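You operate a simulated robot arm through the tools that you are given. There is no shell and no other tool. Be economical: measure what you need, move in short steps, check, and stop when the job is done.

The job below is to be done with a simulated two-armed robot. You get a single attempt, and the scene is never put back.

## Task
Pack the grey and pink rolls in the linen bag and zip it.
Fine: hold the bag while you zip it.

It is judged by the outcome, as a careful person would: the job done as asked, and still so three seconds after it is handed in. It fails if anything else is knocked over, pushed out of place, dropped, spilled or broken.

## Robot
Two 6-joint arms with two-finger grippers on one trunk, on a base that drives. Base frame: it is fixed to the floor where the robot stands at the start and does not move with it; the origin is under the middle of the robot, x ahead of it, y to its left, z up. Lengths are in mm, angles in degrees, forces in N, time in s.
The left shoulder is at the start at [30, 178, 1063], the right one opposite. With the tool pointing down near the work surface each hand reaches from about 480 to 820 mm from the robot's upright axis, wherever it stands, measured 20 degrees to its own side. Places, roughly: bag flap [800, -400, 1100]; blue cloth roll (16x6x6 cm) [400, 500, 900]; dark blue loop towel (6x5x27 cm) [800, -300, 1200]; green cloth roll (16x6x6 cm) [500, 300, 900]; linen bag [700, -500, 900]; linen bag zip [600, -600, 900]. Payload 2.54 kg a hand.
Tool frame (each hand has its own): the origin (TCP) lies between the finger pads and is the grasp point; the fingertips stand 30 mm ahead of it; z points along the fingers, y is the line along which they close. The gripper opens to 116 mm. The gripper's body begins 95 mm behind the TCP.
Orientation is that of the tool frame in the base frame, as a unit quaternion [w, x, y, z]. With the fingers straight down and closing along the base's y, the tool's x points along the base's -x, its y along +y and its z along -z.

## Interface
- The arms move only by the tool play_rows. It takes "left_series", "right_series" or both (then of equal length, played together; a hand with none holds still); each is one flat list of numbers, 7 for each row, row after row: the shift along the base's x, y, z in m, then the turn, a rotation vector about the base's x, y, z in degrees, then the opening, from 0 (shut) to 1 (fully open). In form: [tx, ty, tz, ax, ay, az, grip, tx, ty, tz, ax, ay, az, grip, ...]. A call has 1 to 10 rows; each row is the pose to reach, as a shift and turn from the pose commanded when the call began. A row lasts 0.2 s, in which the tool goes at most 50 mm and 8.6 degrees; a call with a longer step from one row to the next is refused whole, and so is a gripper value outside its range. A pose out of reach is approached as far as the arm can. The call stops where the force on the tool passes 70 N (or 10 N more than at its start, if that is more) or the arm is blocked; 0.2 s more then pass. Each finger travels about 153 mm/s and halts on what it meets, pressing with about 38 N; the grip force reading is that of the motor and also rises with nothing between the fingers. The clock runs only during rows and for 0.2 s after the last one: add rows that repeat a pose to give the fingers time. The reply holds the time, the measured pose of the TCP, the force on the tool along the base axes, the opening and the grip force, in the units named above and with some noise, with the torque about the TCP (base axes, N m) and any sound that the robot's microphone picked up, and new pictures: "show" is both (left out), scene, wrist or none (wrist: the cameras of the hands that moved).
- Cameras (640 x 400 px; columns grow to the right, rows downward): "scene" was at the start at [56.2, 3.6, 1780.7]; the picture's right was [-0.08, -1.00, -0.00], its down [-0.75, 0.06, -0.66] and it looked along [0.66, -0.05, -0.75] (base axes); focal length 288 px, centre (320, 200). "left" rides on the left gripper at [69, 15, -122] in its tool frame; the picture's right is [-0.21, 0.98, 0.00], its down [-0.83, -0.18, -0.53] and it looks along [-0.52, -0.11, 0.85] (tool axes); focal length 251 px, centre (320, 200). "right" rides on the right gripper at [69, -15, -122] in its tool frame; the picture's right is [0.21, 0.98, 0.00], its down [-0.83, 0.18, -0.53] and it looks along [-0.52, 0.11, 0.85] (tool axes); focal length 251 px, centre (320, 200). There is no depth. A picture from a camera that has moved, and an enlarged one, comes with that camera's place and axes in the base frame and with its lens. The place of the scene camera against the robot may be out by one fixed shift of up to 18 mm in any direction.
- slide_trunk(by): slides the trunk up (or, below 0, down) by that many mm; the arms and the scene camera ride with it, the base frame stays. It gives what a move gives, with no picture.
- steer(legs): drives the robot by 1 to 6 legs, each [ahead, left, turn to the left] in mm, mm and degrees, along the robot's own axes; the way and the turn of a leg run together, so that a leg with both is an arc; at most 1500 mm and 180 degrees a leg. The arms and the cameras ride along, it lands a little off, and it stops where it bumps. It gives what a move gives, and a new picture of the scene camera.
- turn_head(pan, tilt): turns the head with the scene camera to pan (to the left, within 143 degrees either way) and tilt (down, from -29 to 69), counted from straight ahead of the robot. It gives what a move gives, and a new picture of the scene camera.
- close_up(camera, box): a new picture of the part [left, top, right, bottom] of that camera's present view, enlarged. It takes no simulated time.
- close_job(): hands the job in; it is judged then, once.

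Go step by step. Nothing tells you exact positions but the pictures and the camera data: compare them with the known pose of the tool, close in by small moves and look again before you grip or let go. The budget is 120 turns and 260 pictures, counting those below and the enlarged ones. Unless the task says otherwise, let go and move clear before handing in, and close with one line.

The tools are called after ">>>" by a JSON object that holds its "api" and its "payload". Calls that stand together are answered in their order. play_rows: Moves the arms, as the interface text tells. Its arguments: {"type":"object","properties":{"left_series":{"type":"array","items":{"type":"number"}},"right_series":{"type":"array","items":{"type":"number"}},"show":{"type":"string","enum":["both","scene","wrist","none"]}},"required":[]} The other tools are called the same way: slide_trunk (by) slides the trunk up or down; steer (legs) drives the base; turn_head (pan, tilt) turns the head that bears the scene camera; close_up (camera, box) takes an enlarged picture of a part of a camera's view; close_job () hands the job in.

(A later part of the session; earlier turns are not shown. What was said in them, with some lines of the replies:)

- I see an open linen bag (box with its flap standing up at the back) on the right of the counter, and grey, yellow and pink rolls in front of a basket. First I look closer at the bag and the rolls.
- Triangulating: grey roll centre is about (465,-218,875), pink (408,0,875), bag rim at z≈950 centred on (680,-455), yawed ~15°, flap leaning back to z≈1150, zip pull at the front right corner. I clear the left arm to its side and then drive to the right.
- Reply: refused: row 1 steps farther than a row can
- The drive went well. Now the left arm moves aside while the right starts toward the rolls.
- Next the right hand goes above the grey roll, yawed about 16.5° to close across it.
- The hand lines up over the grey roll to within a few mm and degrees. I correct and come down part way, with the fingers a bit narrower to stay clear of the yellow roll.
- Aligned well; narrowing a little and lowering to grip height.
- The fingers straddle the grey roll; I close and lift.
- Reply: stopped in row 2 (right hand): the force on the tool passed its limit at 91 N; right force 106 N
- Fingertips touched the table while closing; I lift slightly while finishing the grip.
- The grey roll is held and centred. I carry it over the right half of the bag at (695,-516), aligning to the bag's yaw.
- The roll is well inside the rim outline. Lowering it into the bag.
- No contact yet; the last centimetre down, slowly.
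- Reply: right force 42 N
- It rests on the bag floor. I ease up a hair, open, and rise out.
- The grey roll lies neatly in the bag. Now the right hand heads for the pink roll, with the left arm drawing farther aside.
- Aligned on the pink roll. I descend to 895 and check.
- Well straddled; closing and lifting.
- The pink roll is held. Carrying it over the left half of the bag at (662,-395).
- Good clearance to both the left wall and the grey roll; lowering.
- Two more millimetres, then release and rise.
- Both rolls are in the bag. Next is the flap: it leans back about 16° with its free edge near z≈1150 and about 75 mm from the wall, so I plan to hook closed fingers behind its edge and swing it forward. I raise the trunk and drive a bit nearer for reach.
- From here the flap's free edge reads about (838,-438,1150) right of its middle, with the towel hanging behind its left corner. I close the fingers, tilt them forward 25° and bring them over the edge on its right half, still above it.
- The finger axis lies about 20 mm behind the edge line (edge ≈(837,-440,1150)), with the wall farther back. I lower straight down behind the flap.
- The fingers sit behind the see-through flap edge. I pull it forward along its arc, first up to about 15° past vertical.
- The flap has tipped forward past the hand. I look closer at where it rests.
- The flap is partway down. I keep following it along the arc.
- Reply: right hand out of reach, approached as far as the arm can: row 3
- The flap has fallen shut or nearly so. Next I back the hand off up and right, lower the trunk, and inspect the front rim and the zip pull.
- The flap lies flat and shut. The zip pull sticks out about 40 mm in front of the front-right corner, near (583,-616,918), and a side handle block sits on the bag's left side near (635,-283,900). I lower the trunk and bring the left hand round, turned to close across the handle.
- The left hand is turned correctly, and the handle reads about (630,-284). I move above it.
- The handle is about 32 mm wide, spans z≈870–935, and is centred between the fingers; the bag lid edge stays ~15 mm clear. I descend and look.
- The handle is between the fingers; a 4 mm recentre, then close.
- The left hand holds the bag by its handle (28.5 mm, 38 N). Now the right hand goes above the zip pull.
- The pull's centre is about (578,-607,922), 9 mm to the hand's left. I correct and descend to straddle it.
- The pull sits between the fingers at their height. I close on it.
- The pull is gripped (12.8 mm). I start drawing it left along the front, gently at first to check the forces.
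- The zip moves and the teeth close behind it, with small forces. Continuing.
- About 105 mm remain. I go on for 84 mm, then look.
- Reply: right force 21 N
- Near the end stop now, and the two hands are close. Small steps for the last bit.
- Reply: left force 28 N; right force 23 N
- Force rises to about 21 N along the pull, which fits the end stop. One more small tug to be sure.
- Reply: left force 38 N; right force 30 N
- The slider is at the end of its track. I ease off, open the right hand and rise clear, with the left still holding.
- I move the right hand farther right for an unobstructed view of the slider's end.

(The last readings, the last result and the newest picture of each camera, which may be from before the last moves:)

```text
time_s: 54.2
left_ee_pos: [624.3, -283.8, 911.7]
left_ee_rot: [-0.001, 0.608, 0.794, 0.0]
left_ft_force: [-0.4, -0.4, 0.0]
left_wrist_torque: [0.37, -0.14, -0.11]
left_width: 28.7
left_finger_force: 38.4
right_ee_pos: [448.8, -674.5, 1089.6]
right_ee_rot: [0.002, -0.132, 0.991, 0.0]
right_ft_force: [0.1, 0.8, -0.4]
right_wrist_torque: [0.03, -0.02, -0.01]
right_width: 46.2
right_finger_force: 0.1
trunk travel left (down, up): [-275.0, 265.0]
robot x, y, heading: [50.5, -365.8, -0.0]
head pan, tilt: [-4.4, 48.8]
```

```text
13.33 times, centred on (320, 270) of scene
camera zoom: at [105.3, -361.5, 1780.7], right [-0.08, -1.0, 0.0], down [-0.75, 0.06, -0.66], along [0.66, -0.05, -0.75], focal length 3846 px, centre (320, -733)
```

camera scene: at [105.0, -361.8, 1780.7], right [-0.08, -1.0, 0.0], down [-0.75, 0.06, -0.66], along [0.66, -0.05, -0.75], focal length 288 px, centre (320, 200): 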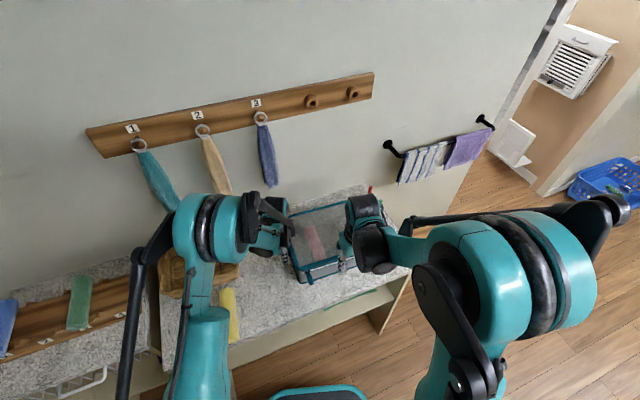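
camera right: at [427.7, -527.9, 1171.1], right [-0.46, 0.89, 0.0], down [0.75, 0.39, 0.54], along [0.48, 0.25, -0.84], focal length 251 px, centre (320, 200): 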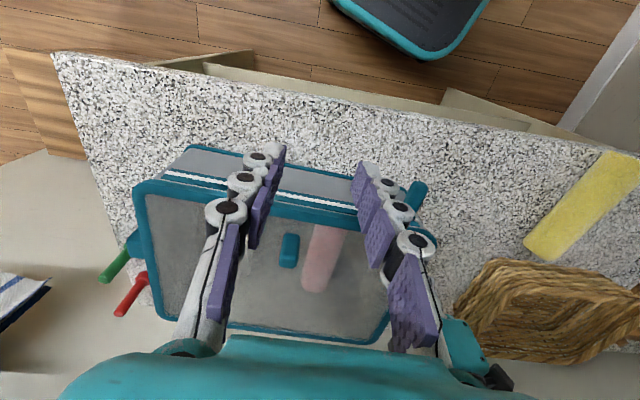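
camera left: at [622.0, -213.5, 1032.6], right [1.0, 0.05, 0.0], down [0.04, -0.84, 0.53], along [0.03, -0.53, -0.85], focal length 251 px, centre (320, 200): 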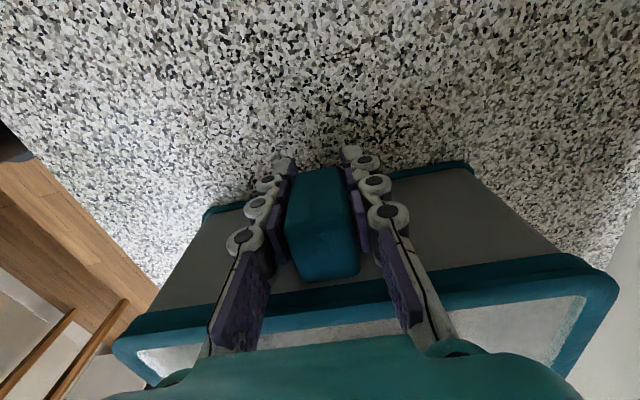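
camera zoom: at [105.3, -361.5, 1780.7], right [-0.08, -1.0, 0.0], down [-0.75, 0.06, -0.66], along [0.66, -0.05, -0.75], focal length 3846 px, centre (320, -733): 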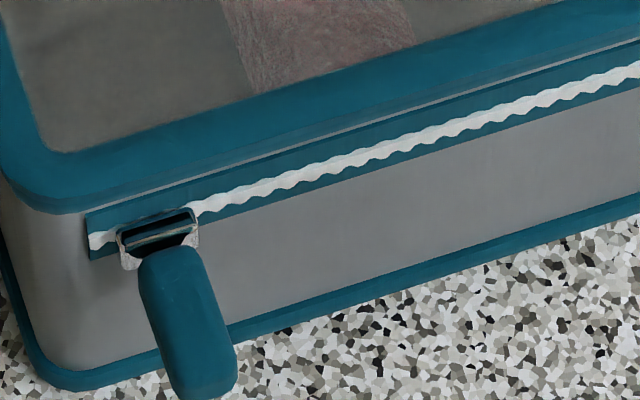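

The zip is all but shut: the slider sits ~7 mm short of the tape's end, perhaps because I eased back before letting go. I go back to give it a last firm pull.

>>> {"api": "play_rows", "payload": {"right_series": [0.009, 0.045, -0.004, 0, 0, 0, 0.5, 0.018, 0.09, -0.008, 0, 0, 0, 0.5, 0.027, 0.135, -0.012, 0, 0, 0, 0.5, 0.036, 0.18, -0.016, 0, 0, 0, 0.5, 0.045, 0.225, -0.02, 0, 0, 0, 0.5, 0.054, 0.27, -0.025, 0, 0, 0, 0.5, 0.061, 0.312, -0.03, 0, 0, 0, 0.5], "show": "wrist"}}

```text
time_s: 55.8
left_ee_pos: [623.0, -284.4, 911.7]
left_ee_rot: [0.0, 0.608, 0.794, 0.0]
left_ft_force: [-0.6, 2.0, -0.2]
left_wrist_torque: [-0.55, 0.06, -0.33]
left_width: 28.9
left_finger_force: 37.9
right_ee_pos: [512.3, -360.8, 1062.7]
right_ee_rot: [0.004, -0.132, 0.991, -0.001]
right_ft_force: [0.3, -1.2, -0.5]
right_wrist_torque: [-0.05, 0.01, 0.0]
right_width: 58.0
right_finger_force: 0.0
trunk travel left (down, up): [-275.0, 265.0]
robot x, y, heading: [50.3, -365.3, -0.0]
head pan, tilt: [-4.4, 48.8]
camera right: at [449.7, -393.3, 1185.3], right [-0.46, 0.89, 0.0], down [0.75, 0.39, 0.54], along [0.48, 0.25, -0.84], focal length 251 px, centre (320, 200)
```

right: 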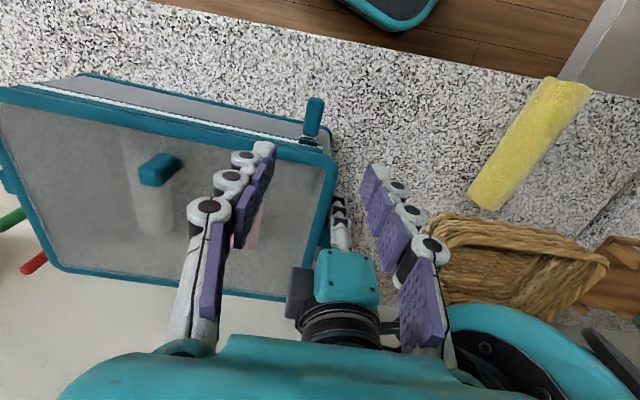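

>>> {"api": "play_rows", "payload": {"right_series": [0, -0.003, -0.045, 0, 0, 0, 0.38, 0, -0.003, -0.09, 0, 0, 0, 0.38, 0, -0.003, -0.141, 0, 0, 0, 0.38], "show": "wrist"}}

```text
refused: row 3 steps farther than a row can; nothing moved
```

Over-long last step; splitting it.

>>> {"api": "play_rows", "payload": {"right_series": [0, -0.003, -0.04, 0, 0, 0, 0.38, 0, -0.003, -0.08, 0, 0, 0, 0.38, 0, -0.003, -0.115, 0, 0, 0, 0.38, 0, -0.003, -0.141, 0, 0, 0, 0.38], "show": "wrist"}}

```text
time_s: 56.8
left_ee_pos: [624.3, -283.1, 910.9]
left_ee_rot: [0.0, 0.609, 0.793, 0.0]
left_ft_force: [0.2, 0.1, -0.6]
left_wrist_torque: [-0.18, 0.17, -0.34]
left_width: 28.4
left_finger_force: 38.2
right_ee_pos: [509.9, -362.3, 922.2]
right_ee_rot: [0.003, -0.133, 0.991, 0.0]
right_ft_force: [0.1, 0.1, -0.6]
right_wrist_torque: [-0.01, -0.04, 0.0]
right_width: 44.0
right_finger_force: 0.1
trunk travel left (down, up): [-275.0, 265.0]
robot x, y, heading: [47.0, -365.8, 0.0]
head pan, tilt: [-4.4, 48.8]
camera right: at [448.3, -396.0, 1043.3], right [-0.46, 0.89, 0.0], down [0.75, 0.39, 0.54], along [0.48, 0.25, -0.84], focal length 251 px, centre (320, 200)
```

right: 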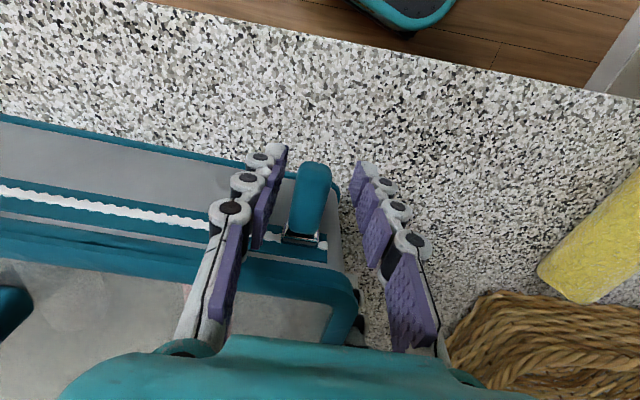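

The pull stands ~8 mm right of the hand's centre. I shift, close on it, and pull to the left firmly.

>>> {"api": "play_rows", "payload": {"right_series": [0.004, -0.007, 0, 0, 0, 0, 0.38, 0.006, -0.006, 0, 0, 0, 0, 0.2, 0.006, -0.006, 0, 0, 0, 0, 0.06, 0.006, -0.006, 0, 0, 0, 0, 0.06, 0.0048, -0.001, 0, 0, 0, 0, 0.06, 0.0036, 0.004, 0, 0, 0, 0, 0.06], "show": "wrist"}}

```text
time_s: 58.2
left_ee_pos: [623.9, -282.3, 912.0]
left_ee_rot: [0.0, 0.608, 0.794, 0.001]
left_ft_force: [6.7, 16.1, -0.5]
left_wrist_torque: [-0.33, -0.07, -0.73]
left_width: 28.7
left_finger_force: 38.3
right_ee_pos: [516.2, -359.5, 921.6]
right_ee_rot: [0.002, -0.13, 0.992, -0.001]
right_ft_force: [-4.5, -16.7, 2.9]
right_wrist_torque: [0.44, -0.39, -0.22]
right_width: 17.0
right_finger_force: 38.1
trunk travel left (down, up): [-275.0, 265.0]
robot x, y, heading: [51.7, -363.5, 0.0]
head pan, tilt: [-4.4, 48.8]
camera right: at [453.1, -393.2, 1042.8], right [-0.46, 0.89, 0.0], down [0.75, 0.39, 0.54], along [0.48, 0.24, -0.84], focal length 251 px, centre (320, 200)
```

right: 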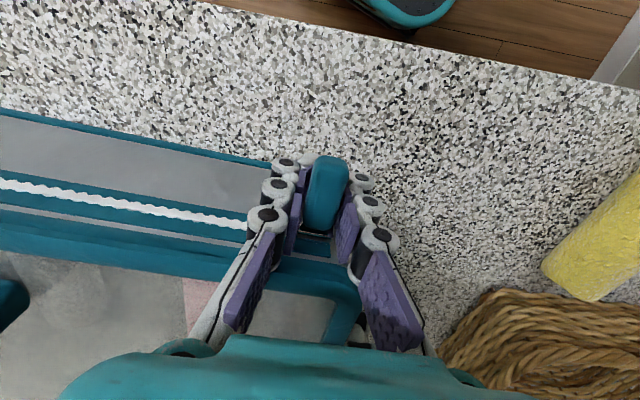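

>>> {"api": "play_rows", "payload": {"right_series": [-0.0012, 0.005, 0, 0, 0, 0, 0.06, -0.0024, 0.01, 0, 0, 0, 0, 0.06, -0.0024, 0.01, 0, 0, 0, 0, 0.06], "show": "wrist"}}

>>> {"api": "close_up", "payload": {"camera": "right", "box": [240, 140, 400, 260]}}

```text
time_s: 59.0
left_ee_pos: [624.3, -281.8, 910.8]
left_ee_rot: [0.0, 0.608, 0.794, 0.002]
left_ft_force: [20.2, 26.4, 1.1]
left_wrist_torque: [-0.4, -0.07, -0.74]
left_width: 30.3
left_finger_force: 38.4
right_ee_pos: [512.7, -349.1, 920.3]
right_ee_rot: [0.002, -0.131, 0.991, -0.001]
right_ft_force: [-18.1, -25.5, 0.1]
right_wrist_torque: [0.56, -0.35, -0.39]
right_width: 16.9
right_finger_force: 37.8
trunk travel left (down, up): [-275.0, 265.0]
robot x, y, heading: [45.7, -364.2, -0.3]
head pan, tilt: [-4.4, 48.8]
camera right: at [450.3, -382.7, 1042.5], right [-0.46, 0.89, 0.0], down [0.75, 0.39, 0.54], along [0.48, 0.25, -0.84], focal length 251 px, centre (320, 200)
```

right: 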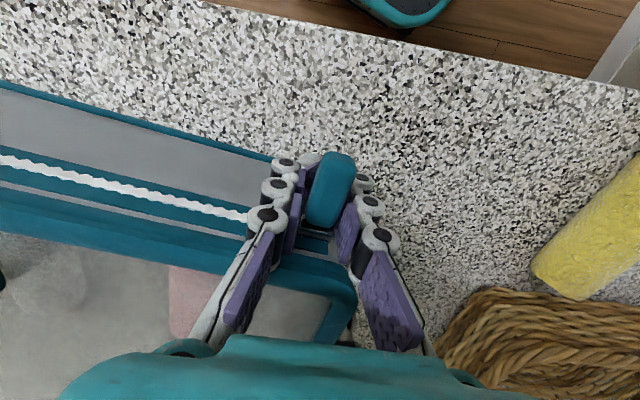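

```text
3.33 times, centred on (320, 200) of right
camera zoom: at [450.3, -382.7, 1042.5], right [-0.46, 0.89, 0.0], down [0.75, 0.39, 0.54], along [0.48, 0.25, -0.84], focal length 838 px, centre (320, 200)
```

zoom: 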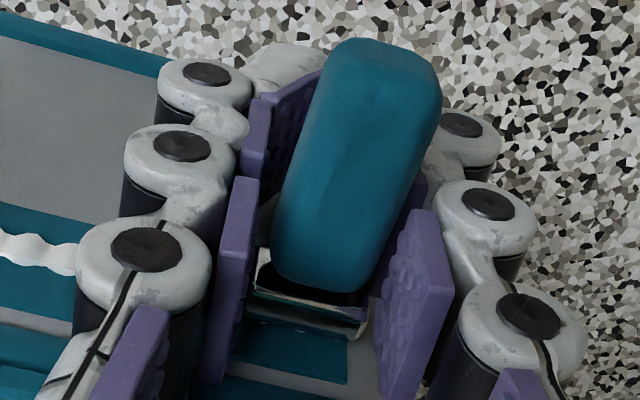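

The bag itself is starting to yaw, so the slider is against its stop. This time I open the hand in place without easing back, then rise clear.

>>> {"api": "play_rows", "payload": {"right_series": [0, 0, 0, 0, 0, 0, 0.2, 0, 0, 0, 0, 0, 0, 0.4, 0, 0, 0, 0, 0, 0, 0.4, 0, 0, 0.04, 0, 0, 0, 0.4, 0, -0.01, 0.08, 0, 0, 0, 0.4, -0.005, -0.045, 0.105, 0, 0, 0, 0.4, -0.015, -0.09, 0.12, 0, 0, 0, 0.4, -0.025, -0.135, 0.13, 0, 0, 0, 0.4, -0.035, -0.18, 0.14, 0, 0, 0, 0.4, -0.045, -0.225, 0.15, 0, 0, 0, 0.4], "show": "none"}}

>>> {"api": "close_up", "payload": {"camera": "scene", "box": [300, 255, 340, 285]}}

>>> {"api": "close_up", "payload": {"camera": "scene", "box": [270, 190, 400, 290]}}

```text
time_s: 60.1
left_ee_pos: [623.0, -285.8, 916.2]
left_ee_rot: [-0.001, 0.61, 0.793, 0.001]
left_ft_force: [-2.2, -0.7, -1.7]
left_wrist_torque: [-0.53, -0.53, -0.87]
left_width: 28.6
left_finger_force: 38.4
right_ee_pos: [512.6, -353.0, 968.2]
right_ee_rot: [0.002, -0.134, 0.991, -0.003]
right_ft_force: [-0.5, -0.9, -24.4]
right_wrist_torque: [-1.07, 0.22, -0.05]
right_width: 46.1
right_finger_force: 0.0
trunk travel left (down, up): [-275.0, 265.0]
robot x, y, heading: [50.0, -365.2, -0.1]
head pan, tilt: [-4.4, 48.8]
stopped in row 5 (right hand): the force on the tool passed its limit at 173 N (the readings are from after the stop); the commanded pose is now the measured one
```

```text
13.33 times, centred on (320, 270) of scene
camera zoom: at [104.7, -360.7, 1780.7], right [-0.08, -1.0, 0.0], down [-0.75, 0.06, -0.66], along [0.66, -0.05, -0.75], focal length 3846 px, centre (320, -733)
```

zoom: 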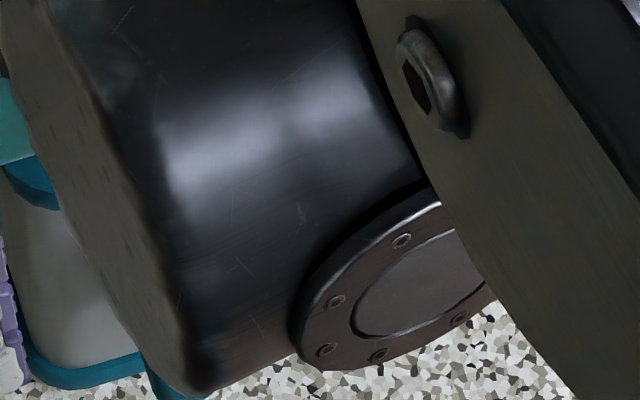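

```text
4.00 times, centred on (335, 240) of scene
camera zoom: at [104.7, -360.7, 1780.7], right [-0.08, -1.0, 0.0], down [-0.75, 0.06, -0.66], along [0.66, -0.05, -0.75], focal length 1154 px, centre (260, 40)
```

zoom: 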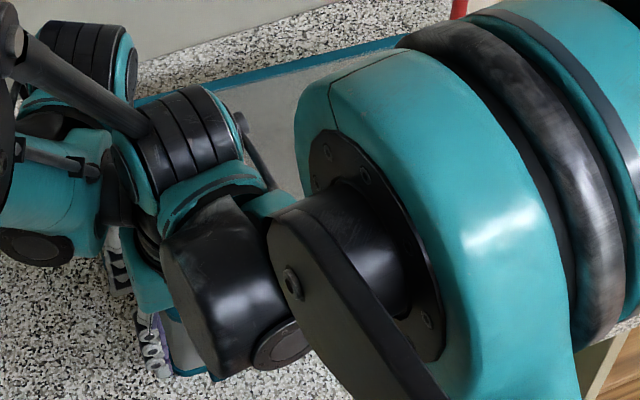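

The right hand stopped on rising—its wrist probably touched the left arm's rod. I look before moving out sideways.

>>> {"api": "close_up", "payload": {"camera": "right", "box": [0, 0, 640, 400]}}

>>> {"api": "close_up", "payload": {"camera": "left", "box": [0, 0, 640, 400]}}

```text
1.00 times, centred on (320, 200) of right (not enlarged: the box is as wide or as high as the picture)
camera zoom: at [449.9, -385.9, 1090.2], right [-0.46, 0.89, -0.01], down [0.75, 0.4, 0.54], along [0.48, 0.24, -0.84], focal length 251 px, centre (320, 200)
```

zoom: 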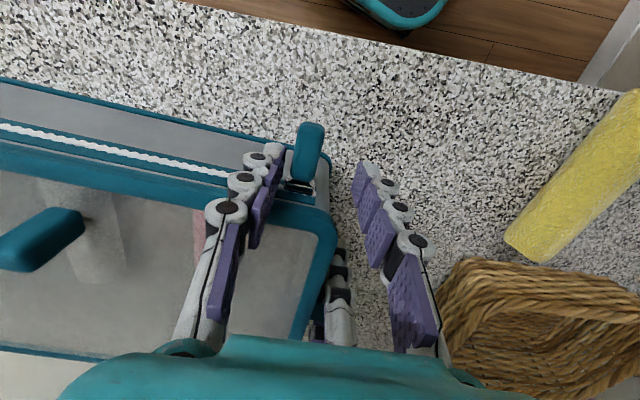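

```text
1.00 times, centred on (320, 200) of left (not enlarged: the box is as wide or as high as the picture)
camera zoom: at [621.6, -215.1, 1037.6], right [1.0, 0.04, 0.0], down [0.04, -0.85, 0.53], along [0.02, -0.53, -0.85], focal length 251 px, centre (320, 200)
```

zoom: 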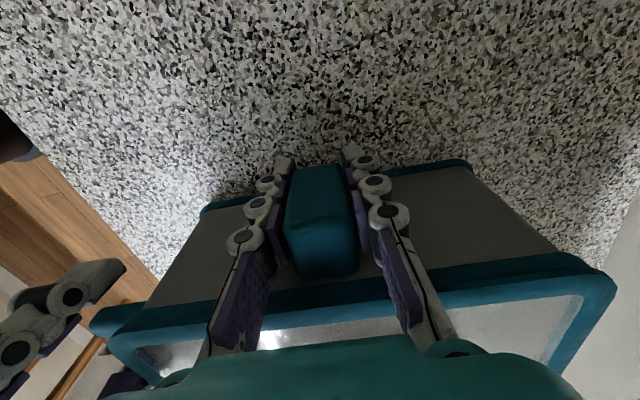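

The fingers are still around the pull, so I slide out toward the robot first, drifting slightly right and away from the left arm.

>>> {"api": "play_rows", "payload": {"right_series": [-0.01, -0.006, -0.004, 0, 0, 0, 0.4, -0.03, -0.014, -0.004, 0, 0, 0, 0.4, -0.055, -0.03, -0.002, 0, 0, 0, 0.4, -0.07, -0.06, 0, 0, 0, 0, 0.4, -0.075, -0.1, 0, 0, 0, 0, 0.4, -0.075, -0.14, 0.02, 0, 0, 0, 0.4, -0.075, -0.18, 0.05, 0, 0, 0, 0.4, -0.075, -0.22, 0.07, 0, 0, 0, 0.4, -0.075, -0.265, 0.09, 0, 0, 0, 0.4], "show": "scene"}}

>>> {"api": "close_up", "payload": {"camera": "scene", "box": [270, 190, 400, 290]}}

>>> {"api": "close_up", "payload": {"camera": "scene", "box": [300, 255, 340, 285]}}

```text
time_s: 62.1
left_ee_pos: [623.6, -285.0, 915.1]
left_ee_rot: [-0.001, 0.61, 0.793, 0.001]
left_ft_force: [-0.7, -0.8, -3.7]
left_wrist_torque: [0.43, -0.11, -0.25]
left_width: 28.6
left_finger_force: 38.2
right_ee_pos: [438.0, -618.3, 1059.5]
right_ee_rot: [0.002, -0.133, 0.991, -0.003]
right_ft_force: [0.3, 0.3, -0.5]
right_wrist_torque: [0.0, 0.0, 0.01]
right_width: 46.4
right_finger_force: 0.1
trunk travel left (down, up): [-275.0, 265.0]
robot x, y, heading: [54.0, -365.5, 0.1]
head pan, tilt: [-4.4, 48.8]
camera scene: at [105.1, -361.8, 1780.7], right [-0.08, -1.0, 0.0], down [-0.75, 0.06, -0.66], along [0.66, -0.05, -0.75], focal length 288 px, centre (320, 200)
```

scene: 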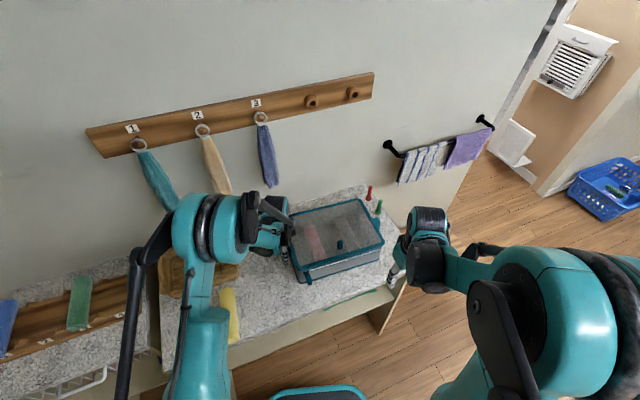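

```text
4.00 times, centred on (335, 240) of scene
camera zoom: at [105.1, -361.8, 1780.7], right [-0.08, -1.0, 0.0], down [-0.75, 0.06, -0.66], along [0.66, -0.05, -0.75], focal length 1154 px, centre (260, 40)
```

zoom: 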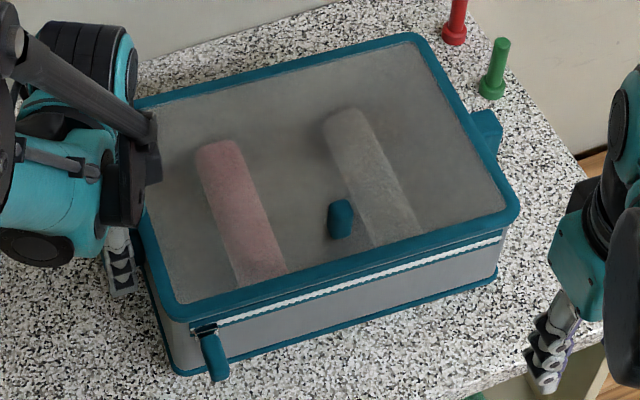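

```text
13.33 times, centred on (320, 270) of scene
camera zoom: at [105.1, -361.8, 1780.7], right [-0.08, -1.0, 0.0], down [-0.75, 0.06, -0.66], along [0.66, -0.05, -0.75], focal length 3846 px, centre (320, -733)
```

zoom: 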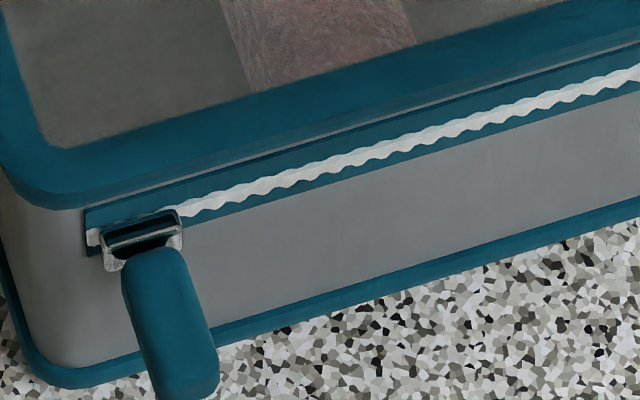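

The slider is now at its stop (~4 mm from the tape end, as at the start on the other end). I lower the left hand a few mm in case it lifted the bag, open it and rise straight up.

>>> {"api": "play_rows", "payload": {"left_series": [0, 0, -0.002, 0, 0, 0, 0.15, 0, 0, -0.004, 0, 0, 0, 0.15, 0, 0, -0.004, 0, 0, 0, 0.4, 0, 0, -0.004, 0, 0, 0, 0.7, 0, 0, 0, 0, 0, 0, 0.7, 0, 0.002, 0.04, 0, 0, 0, 0.7, 0, 0.004, 0.08, 0, 0, 0, 0.7, 0, 0.006, 0.12, 0, 0, 0, 0.7, 0, 0.008, 0.16, 0, 0, 0, 0.7, -0.02, 0.03, 0.19, 0, 0, 0, 0.7], "show": "both"}}

>>> {"api": "close_up", "payload": {"camera": "scene", "box": [250, 180, 410, 300]}}

```text
time_s: 64.3
left_ee_pos: [601.0, -253.1, 1104.8]
left_ee_rot: [0.0, 0.61, 0.793, 0.002]
left_ft_force: [-0.2, 0.1, 0.6]
left_wrist_torque: [-0.01, -0.02, -0.03]
left_width: 80.9
left_finger_force: 0.1
right_ee_pos: [436.2, -618.8, 1060.5]
right_ee_rot: [0.002, -0.134, 0.991, -0.003]
right_ft_force: [0.1, -0.1, -0.6]
right_wrist_torque: [0.0, -0.03, 0.04]
right_width: 46.4
right_finger_force: 0.0
trunk travel left (down, up): [-275.0, 265.0]
robot x, y, heading: [49.3, -365.2, -0.1]
head pan, tilt: [-4.4, 48.8]
camera scene: at [102.9, -359.2, 1780.8], right [-0.08, -1.0, 0.0], down [-0.75, 0.06, -0.66], along [0.66, -0.05, -0.75], focal length 288 px, centre (320, 200)
camera left: at [598.9, -183.7, 1226.8], right [1.0, 0.04, 0.0], down [0.04, -0.85, 0.53], along [0.02, -0.53, -0.85], focal length 251 px, centre (320, 200)
```

scene: 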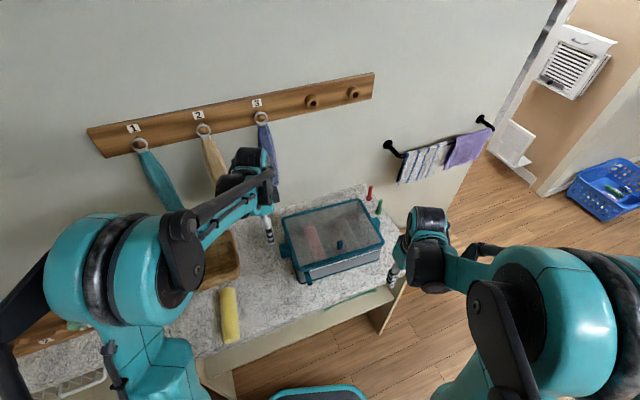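
left: 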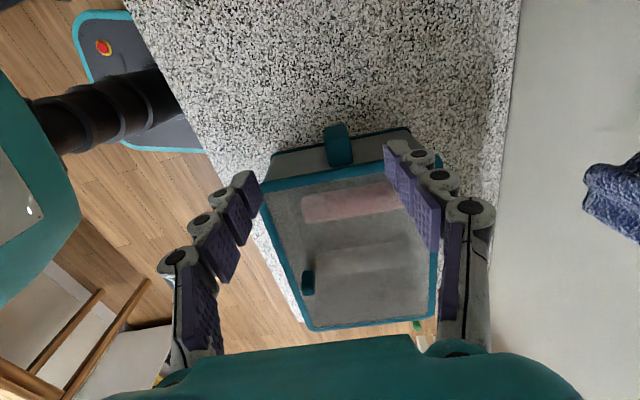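

```text
3.33 times, centred on (330, 240) of scene
camera zoom: at [102.9, -359.2, 1780.8], right [-0.08, -1.0, 0.0], down [-0.75, 0.06, -0.66], along [0.66, -0.05, -0.75], focal length 962 px, centre (287, 67)
```

zoom: 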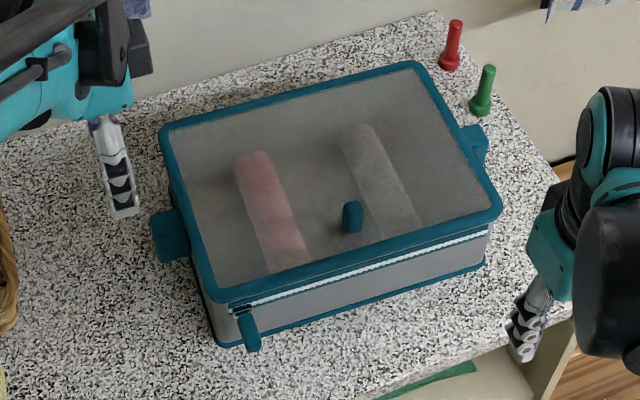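

The bag stands where it was, zipped to its stop with both rolls inside. Both hands are clear and nothing else has moved, so I hand it in.

>>> {"api": "close_job", "payload": {}}

```text
The job is handed in.
```

The grey and pink rolls are packed in the linen bag, and it is zipped to its end stop. The left hand held the bag by its side handle throughout the zipping. The two arms bumped once as the right hand rose clear, but I saw nothing knocked over or pushed out of place.
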